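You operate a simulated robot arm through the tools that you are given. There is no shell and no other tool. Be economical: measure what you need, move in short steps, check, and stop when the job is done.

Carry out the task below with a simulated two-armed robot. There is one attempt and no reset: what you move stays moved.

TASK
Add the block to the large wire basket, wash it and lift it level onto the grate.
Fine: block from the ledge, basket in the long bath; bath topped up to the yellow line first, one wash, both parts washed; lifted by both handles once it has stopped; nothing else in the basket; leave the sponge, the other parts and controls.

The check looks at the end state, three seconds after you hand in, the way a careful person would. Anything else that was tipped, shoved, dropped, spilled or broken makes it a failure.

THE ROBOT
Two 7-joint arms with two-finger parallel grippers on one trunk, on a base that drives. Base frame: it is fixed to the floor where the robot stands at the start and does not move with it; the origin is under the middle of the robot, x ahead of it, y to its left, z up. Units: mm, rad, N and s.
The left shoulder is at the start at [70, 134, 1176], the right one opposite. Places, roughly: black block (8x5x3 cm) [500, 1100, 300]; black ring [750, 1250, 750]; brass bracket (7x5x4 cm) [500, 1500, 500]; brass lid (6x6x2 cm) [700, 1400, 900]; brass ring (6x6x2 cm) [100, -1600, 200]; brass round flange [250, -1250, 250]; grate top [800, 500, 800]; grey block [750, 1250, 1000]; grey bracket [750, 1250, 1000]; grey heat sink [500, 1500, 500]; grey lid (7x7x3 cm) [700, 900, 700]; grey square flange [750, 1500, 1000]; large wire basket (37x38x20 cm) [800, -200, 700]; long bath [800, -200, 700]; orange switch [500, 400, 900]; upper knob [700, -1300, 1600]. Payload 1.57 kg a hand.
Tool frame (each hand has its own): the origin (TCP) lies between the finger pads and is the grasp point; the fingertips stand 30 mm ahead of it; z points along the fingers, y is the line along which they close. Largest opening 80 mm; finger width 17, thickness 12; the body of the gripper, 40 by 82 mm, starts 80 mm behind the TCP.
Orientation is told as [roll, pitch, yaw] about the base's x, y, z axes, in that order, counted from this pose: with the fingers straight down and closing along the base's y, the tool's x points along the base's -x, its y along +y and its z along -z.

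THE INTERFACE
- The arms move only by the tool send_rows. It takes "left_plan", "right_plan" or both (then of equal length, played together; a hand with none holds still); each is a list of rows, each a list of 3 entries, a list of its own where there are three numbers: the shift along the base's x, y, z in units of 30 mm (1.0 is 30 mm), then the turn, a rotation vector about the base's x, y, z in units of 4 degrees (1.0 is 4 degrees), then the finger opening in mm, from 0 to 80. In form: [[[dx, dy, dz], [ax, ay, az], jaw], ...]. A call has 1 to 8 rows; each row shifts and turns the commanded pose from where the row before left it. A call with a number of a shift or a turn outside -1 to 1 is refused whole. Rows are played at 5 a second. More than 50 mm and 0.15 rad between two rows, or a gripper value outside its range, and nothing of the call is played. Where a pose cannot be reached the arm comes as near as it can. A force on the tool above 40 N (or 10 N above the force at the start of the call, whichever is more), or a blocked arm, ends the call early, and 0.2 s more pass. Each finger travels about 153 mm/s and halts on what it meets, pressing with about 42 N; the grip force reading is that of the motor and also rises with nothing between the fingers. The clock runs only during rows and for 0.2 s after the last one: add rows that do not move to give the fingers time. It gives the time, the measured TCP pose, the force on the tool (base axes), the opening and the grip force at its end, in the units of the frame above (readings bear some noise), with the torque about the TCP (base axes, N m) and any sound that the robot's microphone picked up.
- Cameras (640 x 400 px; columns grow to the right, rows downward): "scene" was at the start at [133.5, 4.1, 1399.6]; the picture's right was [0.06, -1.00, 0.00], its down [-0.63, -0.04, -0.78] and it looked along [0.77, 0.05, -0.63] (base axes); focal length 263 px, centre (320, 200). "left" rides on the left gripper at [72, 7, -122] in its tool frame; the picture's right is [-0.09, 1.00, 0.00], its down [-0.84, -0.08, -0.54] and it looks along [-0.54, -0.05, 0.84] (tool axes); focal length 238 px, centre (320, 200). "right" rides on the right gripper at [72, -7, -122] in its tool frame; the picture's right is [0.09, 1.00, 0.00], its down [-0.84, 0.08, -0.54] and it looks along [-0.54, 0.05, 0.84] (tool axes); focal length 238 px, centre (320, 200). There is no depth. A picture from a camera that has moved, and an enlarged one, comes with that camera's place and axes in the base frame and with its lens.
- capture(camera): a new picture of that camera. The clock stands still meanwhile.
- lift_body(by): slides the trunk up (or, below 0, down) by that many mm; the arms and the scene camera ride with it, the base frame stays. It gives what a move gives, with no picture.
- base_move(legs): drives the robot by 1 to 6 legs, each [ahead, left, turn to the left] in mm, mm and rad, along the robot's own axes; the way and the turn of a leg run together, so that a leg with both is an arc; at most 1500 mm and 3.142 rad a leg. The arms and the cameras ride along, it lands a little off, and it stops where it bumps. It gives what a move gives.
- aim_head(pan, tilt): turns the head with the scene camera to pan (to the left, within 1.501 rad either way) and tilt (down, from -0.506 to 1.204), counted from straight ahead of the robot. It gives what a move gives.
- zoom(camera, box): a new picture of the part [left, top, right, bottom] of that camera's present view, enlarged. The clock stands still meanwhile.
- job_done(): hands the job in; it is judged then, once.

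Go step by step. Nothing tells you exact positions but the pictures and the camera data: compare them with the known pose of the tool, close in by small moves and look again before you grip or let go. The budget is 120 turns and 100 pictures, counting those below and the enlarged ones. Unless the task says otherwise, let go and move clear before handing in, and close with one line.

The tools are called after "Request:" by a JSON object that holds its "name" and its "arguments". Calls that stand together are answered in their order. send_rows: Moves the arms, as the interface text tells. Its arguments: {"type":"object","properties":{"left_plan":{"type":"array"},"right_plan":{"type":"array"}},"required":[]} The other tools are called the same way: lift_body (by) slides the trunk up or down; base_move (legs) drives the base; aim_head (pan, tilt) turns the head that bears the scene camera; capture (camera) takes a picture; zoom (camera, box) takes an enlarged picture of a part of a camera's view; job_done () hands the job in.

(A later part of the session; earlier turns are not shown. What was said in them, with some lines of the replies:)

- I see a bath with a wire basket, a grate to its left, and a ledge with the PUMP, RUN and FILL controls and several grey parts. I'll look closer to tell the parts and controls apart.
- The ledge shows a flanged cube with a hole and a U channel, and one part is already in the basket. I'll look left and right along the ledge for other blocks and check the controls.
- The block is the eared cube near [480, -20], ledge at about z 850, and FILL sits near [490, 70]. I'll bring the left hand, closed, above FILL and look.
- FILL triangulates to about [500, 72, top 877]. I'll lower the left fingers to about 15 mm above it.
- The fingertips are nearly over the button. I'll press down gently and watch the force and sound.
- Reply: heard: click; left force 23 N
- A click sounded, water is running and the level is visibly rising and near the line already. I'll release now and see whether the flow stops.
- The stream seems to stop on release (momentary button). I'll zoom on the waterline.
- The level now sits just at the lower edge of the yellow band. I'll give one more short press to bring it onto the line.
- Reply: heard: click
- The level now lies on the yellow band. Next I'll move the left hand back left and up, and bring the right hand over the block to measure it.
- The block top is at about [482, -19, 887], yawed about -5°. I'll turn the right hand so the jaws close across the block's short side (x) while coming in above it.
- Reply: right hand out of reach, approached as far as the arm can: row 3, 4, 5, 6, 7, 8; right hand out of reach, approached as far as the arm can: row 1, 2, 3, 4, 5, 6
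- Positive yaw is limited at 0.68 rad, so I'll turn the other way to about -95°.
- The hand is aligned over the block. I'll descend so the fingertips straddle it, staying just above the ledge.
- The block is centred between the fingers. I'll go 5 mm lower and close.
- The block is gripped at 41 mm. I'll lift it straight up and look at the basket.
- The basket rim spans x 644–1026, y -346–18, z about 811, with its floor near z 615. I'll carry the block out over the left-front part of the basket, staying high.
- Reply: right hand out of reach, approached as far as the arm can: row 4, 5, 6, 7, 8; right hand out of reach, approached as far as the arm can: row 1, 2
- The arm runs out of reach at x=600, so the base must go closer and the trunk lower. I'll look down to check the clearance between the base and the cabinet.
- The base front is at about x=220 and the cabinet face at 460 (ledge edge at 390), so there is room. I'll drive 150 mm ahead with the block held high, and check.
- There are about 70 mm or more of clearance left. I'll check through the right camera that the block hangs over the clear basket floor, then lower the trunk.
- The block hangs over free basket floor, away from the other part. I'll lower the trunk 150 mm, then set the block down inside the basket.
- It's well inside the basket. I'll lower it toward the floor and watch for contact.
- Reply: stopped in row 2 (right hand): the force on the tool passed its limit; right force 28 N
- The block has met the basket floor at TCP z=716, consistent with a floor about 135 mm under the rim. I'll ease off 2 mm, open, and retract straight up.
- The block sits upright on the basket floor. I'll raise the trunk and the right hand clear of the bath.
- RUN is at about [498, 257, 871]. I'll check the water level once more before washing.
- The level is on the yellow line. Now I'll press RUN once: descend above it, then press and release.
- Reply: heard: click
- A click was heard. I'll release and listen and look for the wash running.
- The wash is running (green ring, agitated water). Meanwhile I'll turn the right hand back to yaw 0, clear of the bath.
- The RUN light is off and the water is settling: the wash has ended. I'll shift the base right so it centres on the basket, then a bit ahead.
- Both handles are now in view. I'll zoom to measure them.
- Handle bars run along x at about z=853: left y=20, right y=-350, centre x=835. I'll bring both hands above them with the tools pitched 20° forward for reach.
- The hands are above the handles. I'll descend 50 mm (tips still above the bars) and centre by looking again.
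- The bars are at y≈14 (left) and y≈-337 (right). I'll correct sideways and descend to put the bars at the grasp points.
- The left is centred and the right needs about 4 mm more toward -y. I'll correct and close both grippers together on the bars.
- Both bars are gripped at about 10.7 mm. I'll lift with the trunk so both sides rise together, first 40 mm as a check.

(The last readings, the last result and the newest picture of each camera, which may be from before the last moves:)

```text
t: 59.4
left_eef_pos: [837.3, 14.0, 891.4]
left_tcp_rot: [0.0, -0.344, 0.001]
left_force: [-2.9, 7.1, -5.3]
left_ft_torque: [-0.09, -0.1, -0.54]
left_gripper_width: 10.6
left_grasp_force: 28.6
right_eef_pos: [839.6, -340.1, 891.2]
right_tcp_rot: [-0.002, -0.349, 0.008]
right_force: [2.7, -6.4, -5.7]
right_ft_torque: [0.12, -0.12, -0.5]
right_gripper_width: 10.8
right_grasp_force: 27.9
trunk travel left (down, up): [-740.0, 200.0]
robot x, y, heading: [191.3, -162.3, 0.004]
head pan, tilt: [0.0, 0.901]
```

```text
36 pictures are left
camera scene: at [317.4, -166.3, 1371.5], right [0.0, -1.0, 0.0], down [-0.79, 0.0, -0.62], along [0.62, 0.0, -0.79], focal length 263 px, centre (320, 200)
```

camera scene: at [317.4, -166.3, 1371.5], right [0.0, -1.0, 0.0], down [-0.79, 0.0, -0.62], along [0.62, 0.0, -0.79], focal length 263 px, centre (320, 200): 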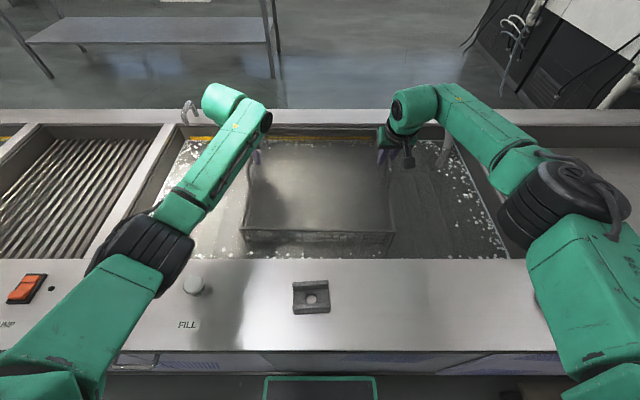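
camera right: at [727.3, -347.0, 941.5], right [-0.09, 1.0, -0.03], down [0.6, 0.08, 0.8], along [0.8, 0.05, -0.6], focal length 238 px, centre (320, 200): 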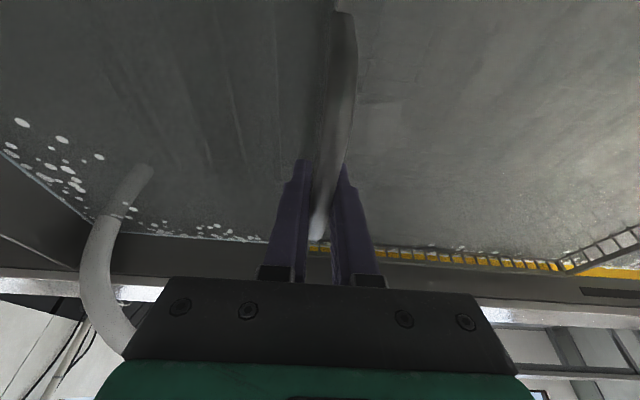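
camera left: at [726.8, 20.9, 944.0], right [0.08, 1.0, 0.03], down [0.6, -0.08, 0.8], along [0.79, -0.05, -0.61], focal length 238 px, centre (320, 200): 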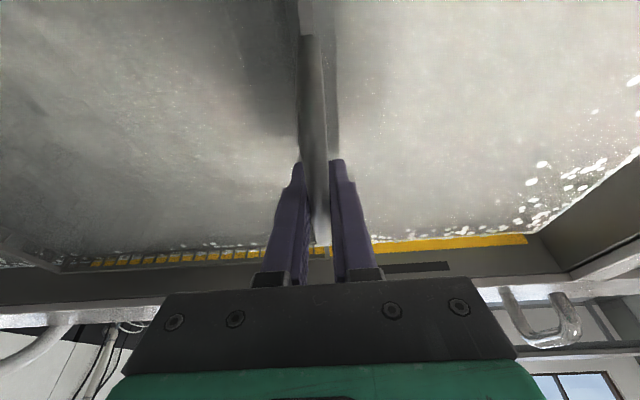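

It's level with about 5–6 N a hand. I'll lift on by 190 mm.

Request:
{"name": "lift_body", "arguments": {"by": 95}}

Request:
{"name": "lift_body", "arguments": {"by": 95}}

Request:
{"name": "capture", "arguments": {"camera": "scene"}}

```text
t: 60.7
left_eef_pos: [837.9, 13.5, 987.1]
left_tcp_rot: [0.001, -0.346, 0.001]
left_force: [-2.4, 10.4, -5.5]
left_ft_torque: [-0.18, -0.1, -0.58]
left_gripper_width: 10.6
left_grasp_force: 28.2
right_eef_pos: [838.6, -338.7, 987.4]
right_tcp_rot: [-0.001, -0.348, 0.009]
right_force: [2.4, -11.5, -5.3]
right_ft_torque: [0.24, -0.13, -0.44]
right_gripper_width: 10.8
right_grasp_force: 28.3
trunk travel left (down, up): [-835.0, 105.0]
robot x, y, heading: [189.1, -164.4, 0.0]
head pan, tilt: [0.0, 0.901]
```

```text
t: 62.0
left_eef_pos: [838.4, 14.3, 1083.0]
left_tcp_rot: [0.001, -0.347, 0.001]
left_force: [-2.4, 13.4, -5.3]
left_ft_torque: [-0.22, -0.23, -0.61]
left_gripper_width: 10.9
left_grasp_force: 28.5
right_eef_pos: [839.2, -339.4, 1081.3]
right_tcp_rot: [-0.001, -0.348, 0.008]
right_force: [2.8, -13.6, -5.4]
right_ft_torque: [0.24, 0.04, -0.46]
right_gripper_width: 10.8
right_grasp_force: 28.6
trunk travel left (down, up): [-930.0, 10.0]
robot x, y, heading: [193.0, -166.4, 0.005]
head pan, tilt: [0.0, 0.901]
```

```text
35 pictures are left
camera scene: at [316.9, -166.3, 1561.6], right [0.0, -1.0, 0.0], down [-0.79, 0.0, -0.62], along [0.62, 0.0, -0.79], focal length 263 px, centre (320, 200)
```

scene: 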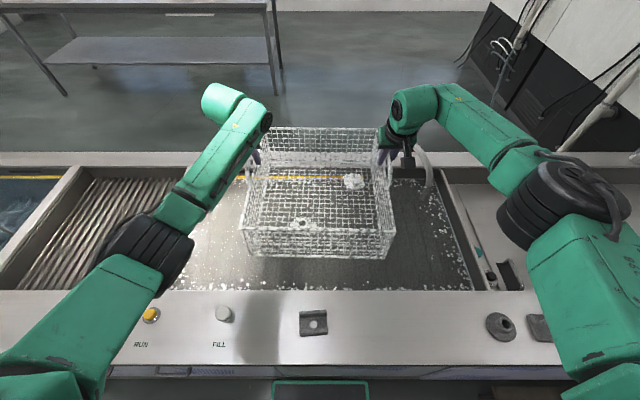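

The basket is up with both parts in it and draining. The side forces show a slight squeeze, so I'll relax that by a millimetre or so, then look left at the grate and the way there.

Request:
{"name": "send_rows", "arguments": {"left_plan": [[[0, 0.05, 0], [0, 0, 0], 0], [[0, 0, 0], [0, 0, 0], 0]], "right_plan": [[[0, -0.05, 0], [0, 0, 0], 0], [[0, 0, 0], [0, 0, 0], 0]]}}

Request:
{"name": "aim_head", "arguments": {"pan": 0.8, "tilt": 0.8}}

Request:
{"name": "capture", "arguments": {"camera": "scene"}}

```text
t: 62.6
left_eef_pos: [838.5, 14.2, 1083.8]
left_tcp_rot: [-0.001, -0.346, 0.0]
left_force: [-3.1, 3.8, -5.8]
left_ft_torque: [-0.07, -0.21, -0.56]
left_gripper_width: 11.1
left_grasp_force: 28.5
right_eef_pos: [837.9, -339.1, 1080.8]
right_tcp_rot: [0.0, -0.349, 0.011]
right_force: [2.3, -4.3, -5.4]
right_ft_torque: [0.04, -0.06, -0.5]
right_gripper_width: 10.9
right_grasp_force: 28.3
trunk travel left (down, up): [-930.0, 10.0]
robot x, y, heading: [190.5, -166.0, 0.006]
head pan, tilt: [0.0, 0.901]
```

```text
t: 63.7
left_eef_pos: [837.7, 13.8, 1083.5]
left_tcp_rot: [-0.001, -0.349, 0.003]
left_force: [-2.8, -7.7, -5.6]
left_ft_torque: [0.11, -0.12, -0.48]
left_gripper_width: 10.8
left_grasp_force: 28.9
right_eef_pos: [838.6, -339.5, 1080.6]
right_tcp_rot: [0.0, -0.352, 0.011]
right_force: [3.0, 7.0, -5.2]
right_ft_torque: [-0.15, -0.04, -0.62]
right_gripper_width: 11.1
right_grasp_force: 28.4
trunk travel left (down, up): [-930.0, 10.0]
robot x, y, heading: [191.7, -168.2, 0.0]
head pan, tilt: [0.799, 0.799]
```

```text
34 pictures are left
camera scene: at [297.5, -108.6, 1569.6], right [0.72, -0.7, 0.0], down [-0.5, -0.51, -0.7], along [0.48, 0.5, -0.72], focal length 263 px, centre (320, 200)
```

scene: 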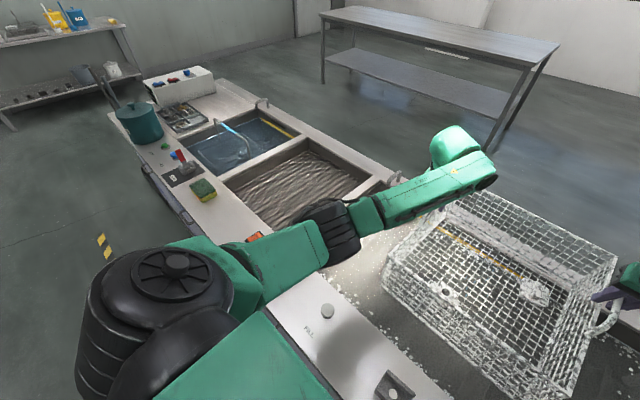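

The route is clear and the block is sitting in the basket. I'll drive left 400 mm first and check.

Request:
{"name": "base_move", "arguments": {"legs": [[0, 200, 0], [0, 200, 0]]}}

Request:
{"name": "aim_head", "arguments": {"pan": 0.35, "tilt": 0.95}}

Request:
{"name": "capture", "arguments": {"camera": "scene"}}

```text
t: 66.5
left_eef_pos: [839.4, 410.1, 1084.4]
left_tcp_rot: [0.001, -0.345, -0.003]
left_force: [-1.6, -23.7, -5.9]
left_ft_torque: [0.4, -0.25, -0.36]
left_gripper_width: 10.9
left_grasp_force: 28.3
right_eef_pos: [839.4, 57.9, 1082.1]
right_tcp_rot: [0.002, -0.348, 0.004]
right_force: [3.1, 22.1, -4.3]
right_ft_torque: [-0.35, 0.01, -0.65]
right_gripper_width: 10.9
right_grasp_force: 29.0
trunk travel left (down, up): [-930.0, 10.0]
robot x, y, heading: [192.8, 235.2, -0.003]
head pan, tilt: [0.799, 0.799]
```

```text
t: 67.4
left_eef_pos: [839.9, 416.1, 1082.6]
left_tcp_rot: [-0.005, -0.346, -0.003]
left_force: [-3.4, -2.5, -5.4]
left_ft_torque: [0.02, -0.05, -0.53]
left_gripper_width: 10.7
left_grasp_force: 29.0
right_eef_pos: [839.0, 61.7, 1080.9]
right_tcp_rot: [-0.003, -0.353, 0.007]
right_force: [2.6, 2.2, -6.1]
right_ft_torque: [-0.08, -0.13, -0.53]
right_gripper_width: 10.9
right_grasp_force: 28.9
trunk travel left (down, up): [-930.0, 10.0]
robot x, y, heading: [193.5, 239.5, -0.004]
head pan, tilt: [0.351, 0.949]
```

```text
33 pictures are left
camera scene: at [309.7, 262.7, 1558.0], right [0.34, -0.94, 0.0], down [-0.76, -0.28, -0.58], along [0.55, 0.2, -0.81], focal length 263 px, centre (320, 200)
```

scene: 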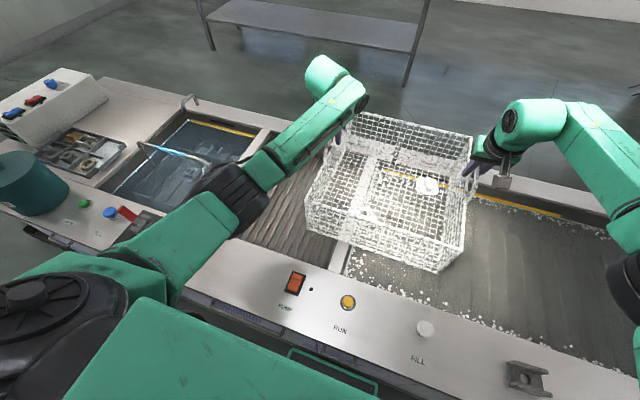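

I'll zoom to measure the grate's recess edges.

Request:
{"name": "zoom", "arguments": {"camera": "scene", "box": [200, 110, 380, 290]}}

Request:
{"name": "capture", "arguments": {"camera": "left"}}

```text
2.22 times, centred on (290, 200) of scene
camera zoom: at [309.7, 262.7, 1558.0], right [0.34, -0.94, 0.0], down [-0.76, -0.28, -0.58], along [0.55, 0.2, -0.81], focal length 585 px, centre (387, 200)
```

zoom: 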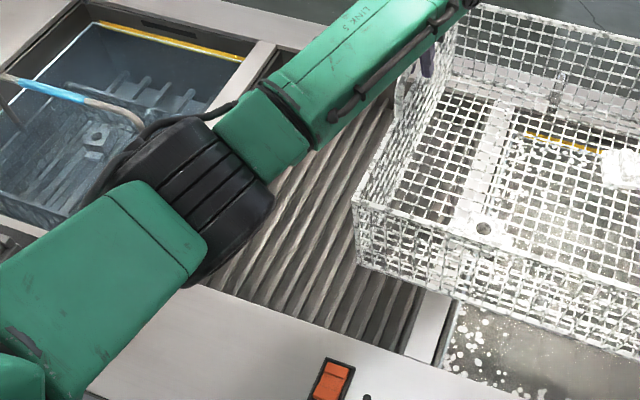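

```text
31 pictures are left
camera left: at [729.4, 423.7, 1172.4], right [0.09, 1.0, 0.03], down [0.6, -0.08, 0.79], along [0.79, -0.06, -0.61], focal length 238 px, centre (320, 200)
```

left: 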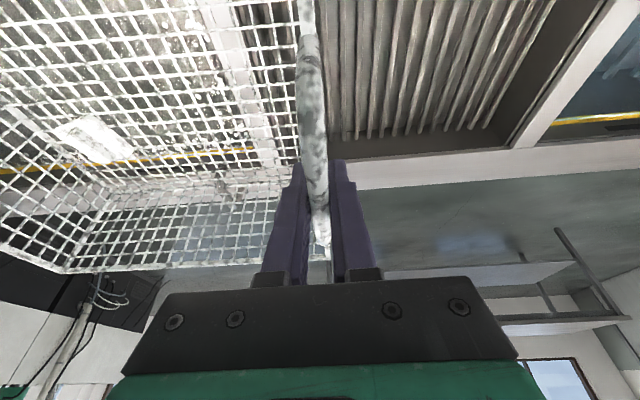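

The grate recess spans about x 574–1034, y 335–742 (rim z about 855), so the basket centre should go to about [804, 540]. I'll drive left 300 and back 34.

Request:
{"name": "base_move", "arguments": {"legs": [[-34, 150, 0], [0, 150, 0.003]]}}

Request:
{"name": "aim_head", "arguments": {"pan": 0.0, "tilt": 0.95}}

Request:
{"name": "capture", "arguments": {"camera": "scene"}}

Request:
{"name": "capture", "arguments": {"camera": "left"}}

Request:
{"name": "capture", "arguments": {"camera": "right"}}

```text
t: 69.8
left_eef_pos: [802.1, 719.1, 1082.4]
left_tcp_rot: [-0.003, -0.345, 0.004]
left_force: [-3.2, -3.3, -4.8]
left_ft_torque: [0.05, -0.23, -0.51]
left_gripper_width: 10.7
left_grasp_force: 29.2
right_eef_pos: [803.7, 365.0, 1082.1]
right_tcp_rot: [0.0, -0.348, 0.011]
right_force: [3.4, 3.1, -5.0]
right_ft_torque: [-0.04, 0.0, -0.6]
right_gripper_width: 11.0
right_grasp_force: 28.9
trunk travel left (down, up): [-930.0, 10.0]
robot x, y, heading: [157.8, 540.7, 0.007]
head pan, tilt: [0.351, 0.949]
```

```text
t: 70.6
left_eef_pos: [802.4, 721.3, 1082.3]
left_tcp_rot: [-0.004, -0.346, 0.004]
left_force: [-2.0, -1.3, -4.1]
left_ft_torque: [0.0, -0.09, -0.54]
left_gripper_width: 10.8
left_grasp_force: 28.6
right_eef_pos: [804.4, 366.8, 1081.3]
right_tcp_rot: [-0.001, -0.352, 0.014]
right_force: [2.8, 1.3, -5.5]
right_ft_torque: [-0.04, -0.11, -0.52]
right_gripper_width: 11.0
right_grasp_force: 28.8
trunk travel left (down, up): [-930.0, 10.0]
robot x, y, heading: [155.7, 538.3, 0.002]
head pan, tilt: [0.0, 0.949]
```

```text
30 pictures are left
camera scene: at [279.1, 540.1, 1558.0], right [0.01, -1.0, 0.0], down [-0.81, -0.01, -0.58], along [0.58, 0.0, -0.81], focal length 263 px, centre (320, 200)
```

scene: 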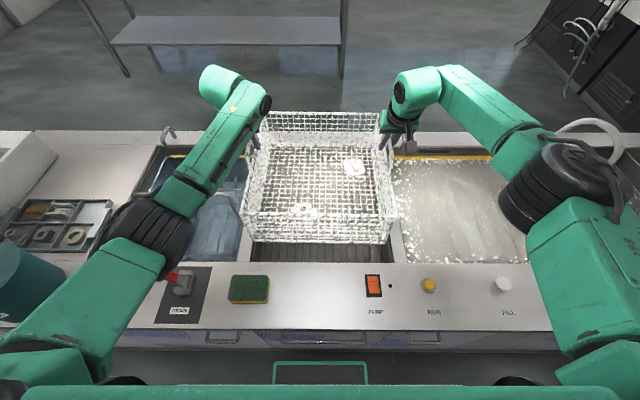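

```text
29 pictures are left
camera left: at [693.1, 728.7, 1172.4], right [0.08, 1.0, 0.03], down [0.6, -0.07, 0.79], along [0.79, -0.05, -0.61], focal length 238 px, centre (320, 200)
```

left: 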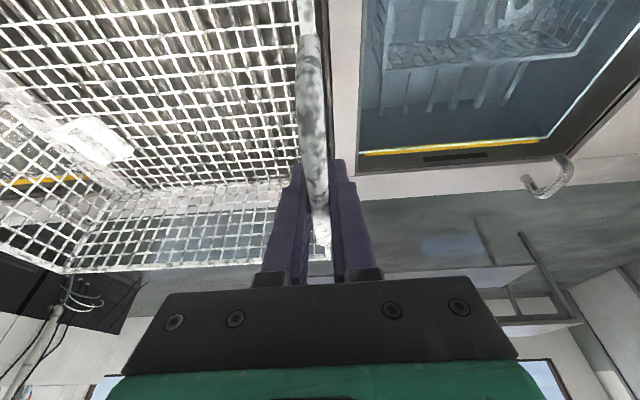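

```text
28 pictures are left
camera right: at [695.2, 359.8, 1170.5], right [-0.1, 0.99, -0.03], down [0.6, 0.09, 0.8], along [0.79, 0.06, -0.6], focal length 238 px, centre (320, 200)
```

right: 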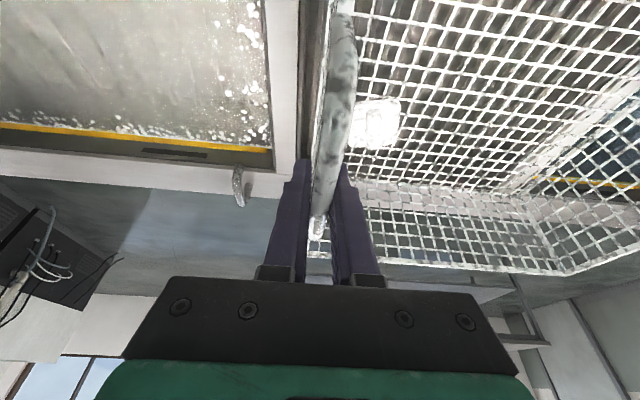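

I'll zoom on the wall edges beside the basket in both hand views to check the centring.

Request:
{"name": "zoom", "arguments": {"camera": "left", "box": [270, 0, 390, 180]}}

Request:
{"name": "zoom", "arguments": {"camera": "right", "box": [250, 0, 370, 180]}}

Request:
{"name": "zoom", "arguments": {"camera": "scene", "box": [220, 130, 420, 280]}}

```text
2.22 times, centred on (330, 90) of left
camera zoom: at [693.1, 728.7, 1172.4], right [0.08, 1.0, 0.03], down [0.6, -0.07, 0.79], along [0.79, -0.05, -0.61], focal length 530 px, centre (298, 444)
```

zoom: 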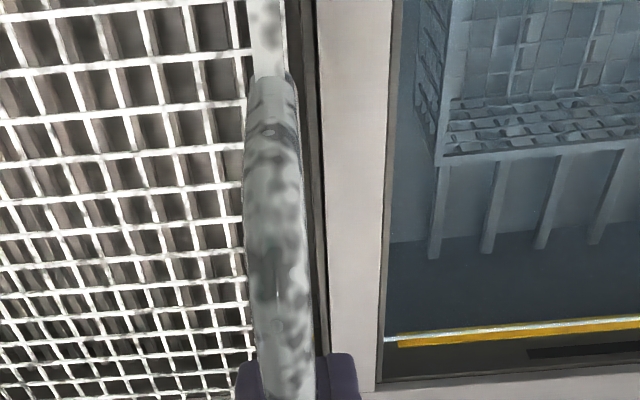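

```text
2.22 times, centred on (310, 90) of right
camera zoom: at [695.2, 359.8, 1170.5], right [-0.1, 0.99, -0.03], down [0.6, 0.09, 0.8], along [0.79, 0.06, -0.6], focal length 530 px, centre (342, 444)
```

zoom: 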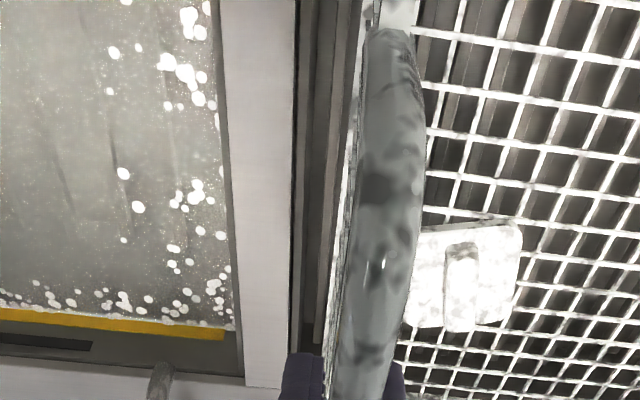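

```text
2.67 times, centred on (320, 205) of scene
camera zoom: at [279.1, 540.1, 1558.0], right [0.01, -1.0, 0.0], down [-0.81, -0.01, -0.58], along [0.58, 0.0, -0.81], focal length 702 px, centre (320, 187)
```

zoom: 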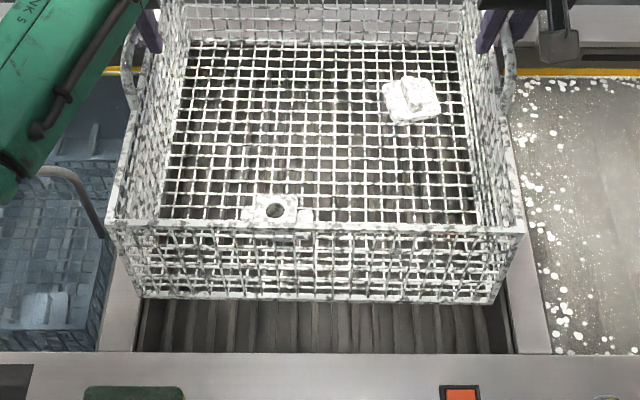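

The basket is about 4 mm left of centre in the recess with 14–24 mm margins, so I'll nudge it right. Then I'll lower the trunk 60 mm and recheck.

Request:
{"name": "send_rows", "arguments": {"left_plan": [[[0, -0.15, 0], [0, 0, 0], 0], [[0, 0, 0], [0, 0, 0], 0]], "right_plan": [[[0, -0.15, 0], [0, 0, 0], 0], [[0, 0, 0], [0, 0, 0], 0]]}}

Request:
{"name": "lift_body", "arguments": {"by": -50}}

Request:
{"name": "zoom", "arguments": {"camera": "scene", "box": [220, 130, 420, 280]}}

Request:
{"name": "zoom", "arguments": {"camera": "right", "box": [200, 0, 440, 200]}}

Request:
{"name": "zoom", "arguments": {"camera": "left", "box": [200, 0, 440, 200]}}

```text
t: 71.2
left_eef_pos: [802.6, 715.4, 1082.4]
left_tcp_rot: [-0.004, -0.346, 0.002]
left_force: [-2.8, -0.7, -5.6]
left_ft_torque: [-0.01, -0.01, -0.52]
left_gripper_width: 10.6
left_grasp_force: 28.4
right_eef_pos: [803.9, 362.9, 1081.8]
right_tcp_rot: [-0.002, -0.35, 0.012]
right_force: [2.9, -1.2, -5.7]
right_ft_torque: [-0.01, -0.22, -0.53]
right_gripper_width: 10.6
right_grasp_force: 28.7
trunk travel left (down, up): [-930.0, 10.0]
robot x, y, heading: [159.4, 534.4, 0.006]
head pan, tilt: [0.0, 0.949]
```

```text
t: 72.2
left_eef_pos: [802.7, 717.4, 1033.1]
left_tcp_rot: [-0.002, -0.345, 0.005]
left_force: [-3.0, 1.9, -5.1]
left_ft_torque: [0.0, -0.06, -0.52]
left_gripper_width: 10.9
left_grasp_force: 28.7
right_eef_pos: [803.6, 362.9, 1032.4]
right_tcp_rot: [-0.004, -0.351, 0.012]
right_force: [2.8, -1.0, -5.0]
right_ft_torque: [-0.01, -0.1, -0.55]
right_gripper_width: 10.6
right_grasp_force: 28.3
trunk travel left (down, up): [-880.0, 60.0]
robot x, y, heading: [154.9, 542.9, 0.006]
head pan, tilt: [0.0, 0.949]
```

```text
2.67 times, centred on (320, 205) of scene
camera zoom: at [278.4, 539.2, 1508.0], right [0.01, -1.0, 0.0], down [-0.81, 0.0, -0.58], along [0.58, 0.0, -0.81], focal length 702 px, centre (320, 187)
```

zoom: 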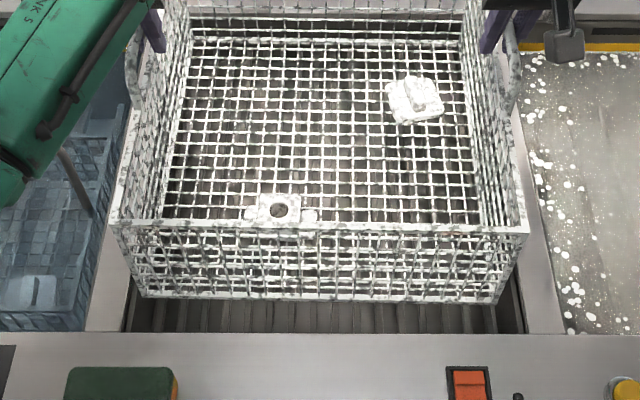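

```text
2.00 times, centred on (320, 100) of right
camera zoom: at [694.7, 354.8, 1120.7], right [-0.1, 0.99, -0.03], down [0.6, 0.09, 0.8], along [0.79, 0.06, -0.6], focal length 477 px, centre (320, 400)
```

zoom: 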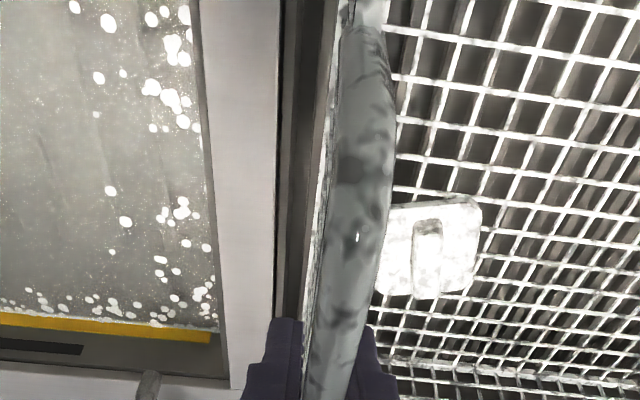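

```text
2.00 times, centred on (320, 100) of left
camera zoom: at [692.9, 723.6, 1123.0], right [0.08, 1.0, 0.03], down [0.6, -0.07, 0.79], along [0.79, -0.05, -0.61], focal length 477 px, centre (320, 400)
```

zoom: 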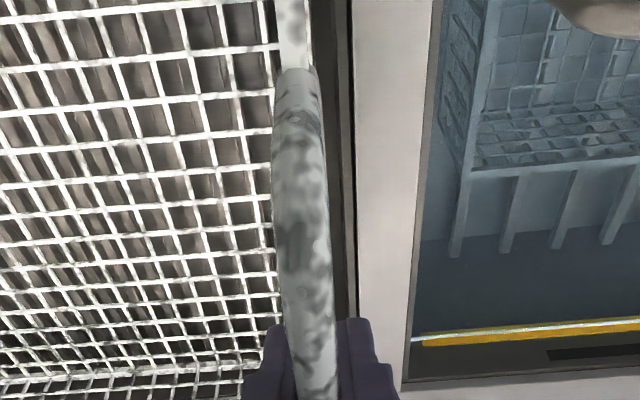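

It still sits about 4 mm to the left, so I'll nudge right again and lower 25 mm more.

Request:
{"name": "send_rows", "arguments": {"left_plan": [[[0, -0.13, 0], [0, 0, 0], 0], [[0, 0, 0], [0, 0, 0], 0]], "right_plan": [[[0, -0.13, 0], [0, 0, 0], 0], [[0, 0, 0], [0, 0, 0], 0]]}}

Request:
{"name": "lift_body", "arguments": {"by": -22}}

Request:
{"name": "zoom", "arguments": {"camera": "scene", "box": [220, 130, 420, 280]}}

```text
t: 72.8
left_eef_pos: [802.6, 713.2, 1033.5]
left_tcp_rot: [-0.003, -0.343, 0.003]
left_force: [-2.4, -0.7, -5.2]
left_ft_torque: [0.01, -0.17, -0.51]
left_gripper_width: 10.5
left_grasp_force: 28.7
right_eef_pos: [805.1, 358.5, 1031.6]
right_tcp_rot: [-0.001, -0.348, 0.012]
right_force: [3.3, 0.6, -5.9]
right_ft_torque: [0.01, -0.03, -0.53]
right_gripper_width: 10.9
right_grasp_force: 29.1
trunk travel left (down, up): [-880.0, 60.0]
robot x, y, heading: [152.9, 541.7, 0.007]
head pan, tilt: [0.0, 0.949]
```

```text
t: 73.4
left_eef_pos: [803.7, 713.1, 1010.7]
left_tcp_rot: [-0.004, -0.345, 0.004]
left_force: [-2.4, -0.2, -5.8]
left_ft_torque: [-0.04, -0.24, -0.5]
left_gripper_width: 10.7
left_grasp_force: 28.2
right_eef_pos: [804.1, 359.5, 1010.4]
right_tcp_rot: [-0.001, -0.348, 0.014]
right_force: [3.1, -0.1, -5.7]
right_ft_torque: [-0.01, 0.02, -0.58]
right_gripper_width: 10.8
right_grasp_force: 28.7
trunk travel left (down, up): [-858.0, 82.0]
robot x, y, heading: [155.9, 540.6, 0.009]
head pan, tilt: [0.0, 0.949]
```

```text
2.67 times, centred on (320, 205) of scene
camera zoom: at [279.2, 539.2, 1485.9], right [0.0, -1.0, 0.0], down [-0.81, 0.0, -0.58], along [0.58, 0.0, -0.81], focal length 702 px, centre (320, 187)
```

zoom: 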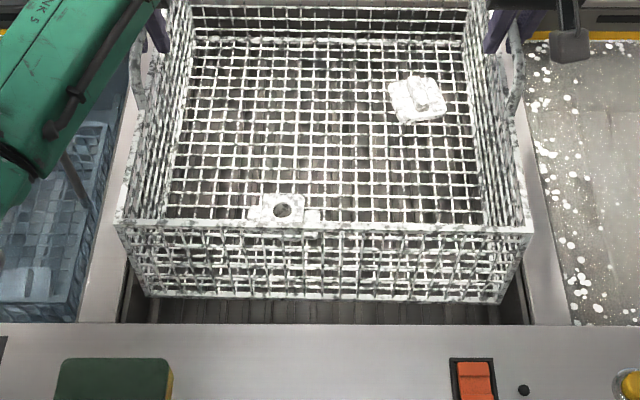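

The basket is centred in the recess now. I'll lower with both arms in 3 mm steps until it sits.

Request:
{"name": "send_rows", "arguments": {"left_plan": [[[0, 0, -0.1], [0, 0, 0], 0], [[0, 0, -0.1], [0, 0, 0], 0], [[0, 0, -0.1], [0, 0, 0], 0], [[0, 0, 0], [0, 0, 0], 0]], "right_plan": [[[0, 0, -0.1], [0, 0, 0], 0], [[0, 0, -0.1], [0, 0, 0], 0], [[0, 0, -0.1], [0, 0, 0], 0], [[0, 0, 0], [0, 0, 0], 0]]}}

Request:
{"name": "send_rows", "arguments": {"left_plan": [[[0, 0, -0.1], [0, 0, 0], 0], [[0, 0, -0.1], [0, 0, 0], 0], [[0, 0, 0], [0, 0, 0], 0]], "right_plan": [[[0, 0, -0.1], [0, 0, 0], 0], [[0, 0, -0.1], [0, 0, 0], 0], [[0, 0, 0], [0, 0, 0], 0]]}}

```text
t: 74.4
left_eef_pos: [802.4, 712.6, 1001.8]
left_tcp_rot: [-0.003, -0.346, 0.004]
left_force: [-2.3, -0.8, -5.3]
left_ft_torque: [0.0, -0.21, -0.48]
left_gripper_width: 10.8
left_grasp_force: 28.7
right_eef_pos: [803.8, 358.3, 1000.2]
right_tcp_rot: [-0.001, -0.35, 0.011]
right_force: [3.0, 1.0, -5.1]
right_ft_torque: [0.0, 0.01, -0.53]
right_gripper_width: 10.8
right_grasp_force: 28.4
trunk travel left (down, up): [-858.0, 82.0]
robot x, y, heading: [153.8, 538.7, 0.004]
head pan, tilt: [0.0, 0.949]
```

```text
t: 75.2
left_eef_pos: [802.6, 712.5, 995.9]
left_tcp_rot: [-0.004, -0.348, 0.005]
left_force: [-3.4, -0.4, -5.0]
left_ft_torque: [0.0, -0.06, -0.52]
left_gripper_width: 10.5
left_grasp_force: 28.2
right_eef_pos: [803.7, 358.8, 994.7]
right_tcp_rot: [0.0, -0.349, 0.012]
right_force: [2.7, 0.7, -6.4]
right_ft_torque: [0.01, -0.16, -0.53]
right_gripper_width: 10.7
right_grasp_force: 28.0
trunk travel left (down, up): [-858.0, 82.0]
robot x, y, heading: [157.0, 540.8, 0.005]
head pan, tilt: [0.0, 0.949]
```

Still hanging freely, so I'll continue down in small steps.

Request:
{"name": "send_rows", "arguments": {"left_plan": [[[0, 0, -0.1], [0, 0, 0], 0], [[0, 0, -0.1], [0, 0, 0], 0], [[0, 0, 0], [0, 0, 0], 0]], "right_plan": [[[0, 0, -0.1], [0, 0, 0], 0], [[0, 0, -0.1], [0, 0, 0], 0], [[0, 0, 0], [0, 0, 0], 0]]}}

Request:
{"name": "zoom", "arguments": {"camera": "scene", "box": [220, 130, 420, 280]}}

```text
t: 76.0
left_eef_pos: [802.3, 712.9, 989.5]
left_tcp_rot: [-0.002, -0.345, 0.002]
left_force: [-2.4, 0.3, -5.7]
left_ft_torque: [-0.04, -0.14, -0.49]
left_gripper_width: 10.5
left_grasp_force: 28.5
right_eef_pos: [804.4, 359.3, 990.4]
right_tcp_rot: [-0.003, -0.348, 0.013]
right_force: [2.7, -0.8, -4.9]
right_ft_torque: [0.0, -0.04, -0.54]
right_gripper_width: 10.8
right_grasp_force: 28.7
trunk travel left (down, up): [-858.0, 82.0]
robot x, y, heading: [154.0, 542.2, 0.001]
head pan, tilt: [0.0, 0.949]
```

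```text
2.67 times, centred on (320, 205) of scene
camera zoom: at [278.7, 539.2, 1486.0], right [0.0, -1.0, 0.0], down [-0.81, 0.0, -0.58], along [0.58, 0.0, -0.81], focal length 702 px, centre (320, 187)
```

zoom: 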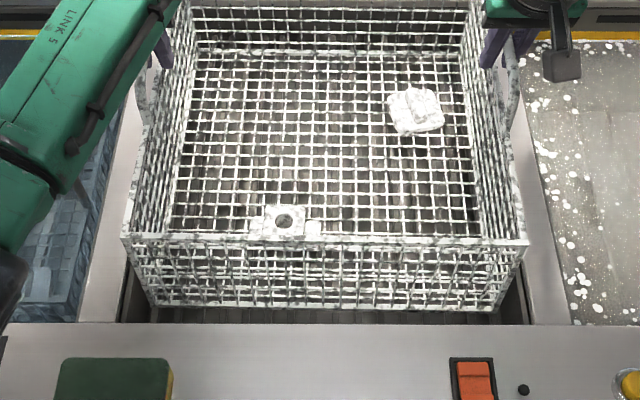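

Request:
{"name": "send_rows", "arguments": {"left_plan": [[[0, 0, -0.12], [0, 0, 0], 0], [[0, 0, -0.12], [0, 0, 0], 0], [[0, 0, 0], [0, 0, 0], 0]], "right_plan": [[[0, 0, -0.12], [0, 0, 0], 0], [[0, 0, -0.12], [0, 0, 0], 0], [[0, 0, 0], [0, 0, 0], 0]]}}

Request:
{"name": "send_rows", "arguments": {"left_plan": [[[0, 0, -0.12], [0, 0, 0], 0], [[0, 0, -0.12], [0, 0, 0], 0], [[0, 0, 0], [0, 0, 0], 0]], "right_plan": [[[0, 0, -0.12], [0, 0, 0], 0], [[0, 0, -0.12], [0, 0, 0], 0], [[0, 0, 0], [0, 0, 0], 0]]}}

```text
t: 76.8
left_eef_pos: [803.5, 712.8, 981.6]
left_tcp_rot: [-0.006, -0.345, 0.004]
left_force: [-3.0, 0.1, -4.8]
left_ft_torque: [-0.01, -0.06, -0.54]
left_gripper_width: 10.8
left_grasp_force: 28.3
right_eef_pos: [803.7, 358.3, 981.1]
right_tcp_rot: [-0.001, -0.351, 0.012]
right_force: [3.3, 0.7, -5.5]
right_ft_torque: [-0.01, -0.13, -0.53]
right_gripper_width: 10.9
right_grasp_force: 28.6
trunk travel left (down, up): [-858.0, 82.0]
robot x, y, heading: [152.5, 539.4, 0.0]
head pan, tilt: [0.0, 0.949]
```

```text
t: 77.6
left_eef_pos: [802.2, 712.4, 974.8]
left_tcp_rot: [-0.003, -0.345, 0.004]
left_force: [-2.7, 1.1, -3.9]
left_ft_torque: [0.0, 0.0, -0.53]
left_gripper_width: 10.8
left_grasp_force: 28.2
right_eef_pos: [803.7, 358.1, 975.7]
right_tcp_rot: [0.001, -0.349, 0.01]
right_force: [2.8, -0.1, -4.5]
right_ft_torque: [-0.01, 0.12, -0.49]
right_gripper_width: 10.8
right_grasp_force: 28.7
trunk travel left (down, up): [-858.0, 82.0]
robot x, y, heading: [156.0, 538.6, 0.003]
head pan, tilt: [0.0, 0.949]
```

The load is starting to drop, so contact is close. I'll take 2 mm steps.

Request:
{"name": "send_rows", "arguments": {"left_plan": [[[0, 0, -0.07], [0, 0, 0], 0], [[0, 0, 0], [0, 0, 0], 0]], "right_plan": [[[0, 0, -0.07], [0, 0, 0], 0], [[0, 0, 0], [0, 0, 0], 0]]}}

Request:
{"name": "send_rows", "arguments": {"left_plan": [[[0, 0, -0.07], [0, 0, 0], 0], [[0, 0, 0], [0, 0, 0], 0]], "right_plan": [[[0, 0, -0.07], [0, 0, 0], 0], [[0, 0, 0], [0, 0, 0], 0]]}}

Request:
{"name": "zoom", "arguments": {"camera": "scene", "box": [220, 130, 420, 280]}}

```text
t: 78.2
left_eef_pos: [802.0, 711.3, 975.3]
left_tcp_rot: [-0.002, -0.348, 0.002]
left_force: [1.5, 0.3, 6.0]
left_ft_torque: [0.06, 0.9, -0.54]
left_gripper_width: 10.7
left_grasp_force: 28.2
right_eef_pos: [802.8, 357.8, 973.8]
right_tcp_rot: [0.001, -0.353, 0.011]
right_force: [4.7, -1.5, -2.9]
right_ft_torque: [0.08, 0.86, -0.51]
right_gripper_width: 11.0
right_grasp_force: 29.0
trunk travel left (down, up): [-858.0, 82.0]
robot x, y, heading: [159.0, 537.6, -0.001]
head pan, tilt: [0.0, 0.949]
```

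```text
t: 78.8
left_eef_pos: [801.4, 712.2, 974.3]
left_tcp_rot: [-0.004, -0.354, 0.003]
left_force: [2.6, 1.0, 10.6]
left_ft_torque: [0.01, 0.13, -0.52]
left_gripper_width: 10.6
left_grasp_force: 28.3
right_eef_pos: [803.0, 357.9, 973.7]
right_tcp_rot: [0.0, -0.352, 0.01]
right_force: [5.0, -2.8, 4.0]
right_ft_torque: [0.07, 0.61, -0.47]
right_gripper_width: 10.5
right_grasp_force: 28.7
trunk travel left (down, up): [-858.0, 82.0]
robot x, y, heading: [156.0, 540.1, 0.01]
head pan, tilt: [0.0, 0.949]
```

```text
2.67 times, centred on (320, 205) of scene
camera zoom: at [276.1, 538.4, 1486.5], right [0.0, -1.0, 0.0], down [-0.81, 0.0, -0.58], along [0.58, 0.0, -0.81], focal length 702 px, centre (320, 187)
```

zoom: 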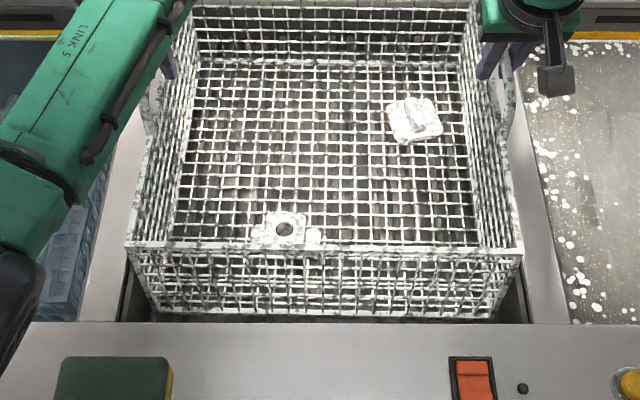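

The basket is on the grate and level, with both hands pressing lightly. I'll ease 1 mm, open slowly and retract up.

Request:
{"name": "send_rows", "arguments": {"left_plan": [[[0, 0, 0.04], [0, 0, 0], 0], [[0, 0, 0], [0, 0, 0], 14], [[0, 0, 0], [0, 0, 0], 25], [[0, 0, 0], [0, 0, 0], 45], [[0, 0, 0], [0, 0, 0], 60], [[0, 0, 0], [0, 0, 0], 60]], "right_plan": [[[0, 0, 0.02], [0, 0, 0], 0], [[0, 0, 0], [0, 0, 0], 14], [[0, 0, 0], [0, 0, 0], 25], [[0, 0, 0], [0, 0, 0], 45], [[0, 0, 0], [0, 0, 0], 60], [[0, 0, 0], [0, 0, 0], 60]]}}

Request:
{"name": "capture", "arguments": {"camera": "left"}}

Request:
{"name": "capture", "arguments": {"camera": "right"}}

```text
t: 80.2
left_eef_pos: [800.6, 713.0, 973.3]
left_tcp_rot: [-0.003, -0.346, 0.004]
left_force: [0.0, 0.2, 0.3]
left_ft_torque: [0.0, -0.02, -0.01]
left_gripper_width: 60.1
left_grasp_force: 0.0
right_eef_pos: [802.1, 358.4, 972.8]
right_tcp_rot: [0.002, -0.355, 0.012]
right_force: [0.2, 0.3, 0.6]
right_ft_torque: [0.01, 0.01, 0.02]
right_gripper_width: 60.1
right_grasp_force: 0.1
trunk travel left (down, up): [-858.0, 82.0]
robot x, y, heading: [157.2, 537.8, 0.006]
head pan, tilt: [0.0, 0.949]
```

```text
18 pictures are left
camera left: at [691.0, 719.3, 1063.9], right [0.08, 1.0, 0.03], down [0.6, -0.07, 0.8], along [0.79, -0.05, -0.61], focal length 238 px, centre (320, 200)
```

left: 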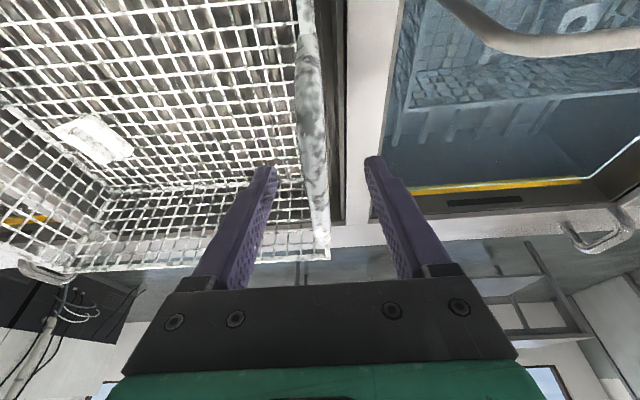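

```text
17 pictures are left
camera right: at [693.2, 351.0, 1061.3], right [-0.1, 0.99, -0.03], down [0.6, 0.09, 0.8], along [0.8, 0.06, -0.6], focal length 238 px, centre (320, 200)
```

right: 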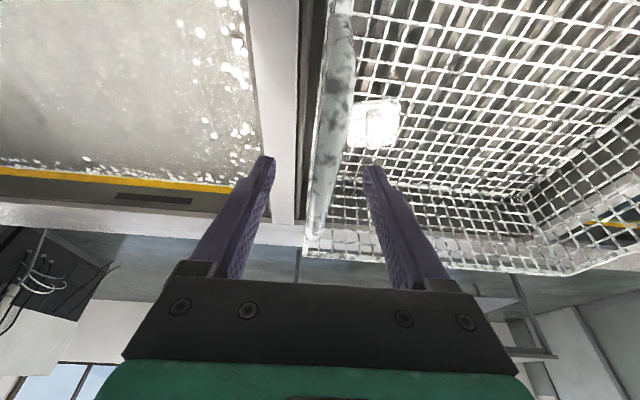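

Both hands are free of the bars. I'll raise straight up by the trunk and take a final look.

Request:
{"name": "lift_body", "arguments": {"by": 80}}

Request:
{"name": "send_rows", "arguments": {"left_plan": [[[-0.6, 0, 0.6], [0, 0, 0], 60], [[-0.9, 0, 0.6], [0, 0, 0], 60], [[-0.9, 0, 0.3], [0, 0, 0], 60], [[-0.9, 0, 0], [0, 0, 0], 60], [[-0.9, 0, 0], [0, 0, 0], 60]], "right_plan": [[[-0.6, 0, 0.6], [0, 0, 0], 60], [[-0.9, 0, 0.6], [0, 0, 0], 60], [[-0.9, 0, 0.3], [0, 0, 0], 60], [[-0.9, 0, 0], [0, 0, 0], 60], [[-0.9, 0, 0], [0, 0, 0], 60]]}}

Request:
{"name": "capture", "arguments": {"camera": "scene"}}

Request:
{"name": "zoom", "arguments": {"camera": "scene", "box": [220, 130, 420, 280]}}

```text
t: 81.4
left_eef_pos: [801.3, 712.1, 1054.3]
left_tcp_rot: [-0.003, -0.349, 0.003]
left_force: [0.0, 0.1, 0.3]
left_ft_torque: [0.0, -0.02, 0.01]
left_gripper_width: 60.0
left_grasp_force: 0.0
right_eef_pos: [803.3, 359.1, 1053.0]
right_tcp_rot: [-0.002, -0.35, 0.014]
right_force: [0.1, 0.1, 0.1]
right_ft_torque: [0.01, -0.01, -0.04]
right_gripper_width: 60.0
right_grasp_force: 0.0
trunk travel left (down, up): [-938.0, 2.0]
robot x, y, heading: [157.3, 542.0, 0.006]
head pan, tilt: [0.0, 0.949]
```

```text
t: 82.6
left_eef_pos: [672.0, 711.4, 1100.9]
left_tcp_rot: [-0.004, -0.351, 0.004]
left_force: [0.5, 0.1, -0.3]
left_ft_torque: [0.02, 0.04, 0.01]
left_gripper_width: 60.0
left_grasp_force: 0.0
right_eef_pos: [672.7, 359.2, 1101.2]
right_tcp_rot: [-0.001, -0.355, 0.012]
right_force: [0.0, -0.7, 0.2]
right_ft_torque: [0.0, -0.04, -0.04]
right_gripper_width: 59.8
right_grasp_force: 0.0
trunk travel left (down, up): [-938.0, 2.0]
robot x, y, heading: [159.1, 540.5, 0.002]
head pan, tilt: [0.0, 0.949]
```

```text
16 pictures are left
camera scene: at [272.5, 538.5, 1566.6], right [0.0, -1.0, 0.0], down [-0.81, 0.0, -0.58], along [0.58, 0.0, -0.81], focal length 263 px, centre (320, 200)
```

scene: 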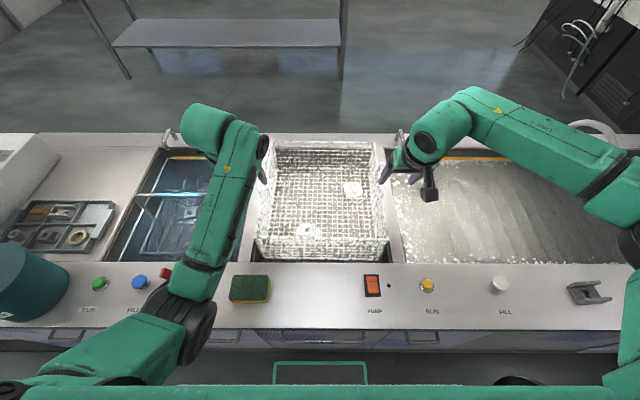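

```text
2.67 times, centred on (320, 205) of scene
camera zoom: at [272.5, 538.5, 1566.6], right [0.0, -1.0, 0.0], down [-0.81, 0.0, -0.58], along [0.58, 0.0, -0.81], focal length 702 px, centre (320, 187)
```

zoom: 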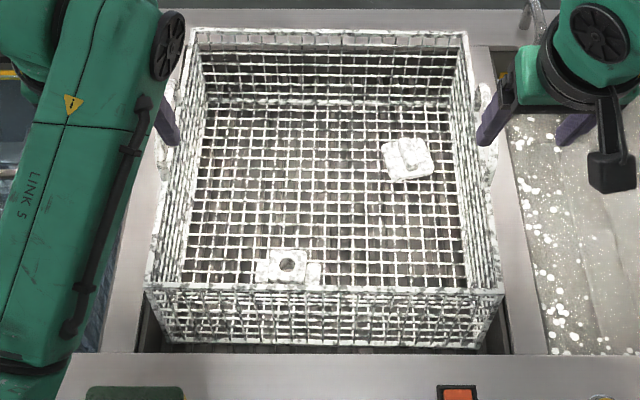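

The basket stands level on the grate with both parts in it. The hands are clear, and the sponge, controls and other parts look untouched, so I'm handing in.

Request:
{"name": "job_done", "arguments": {}}

```text
The job is handed in.
```

The block from the ledge is in the large basket. The bath was filled to the yellow line first, both parts got one wash, and the basket was lifted by both handles after the wash stopped. It now stands level on the grate with both hands clear.
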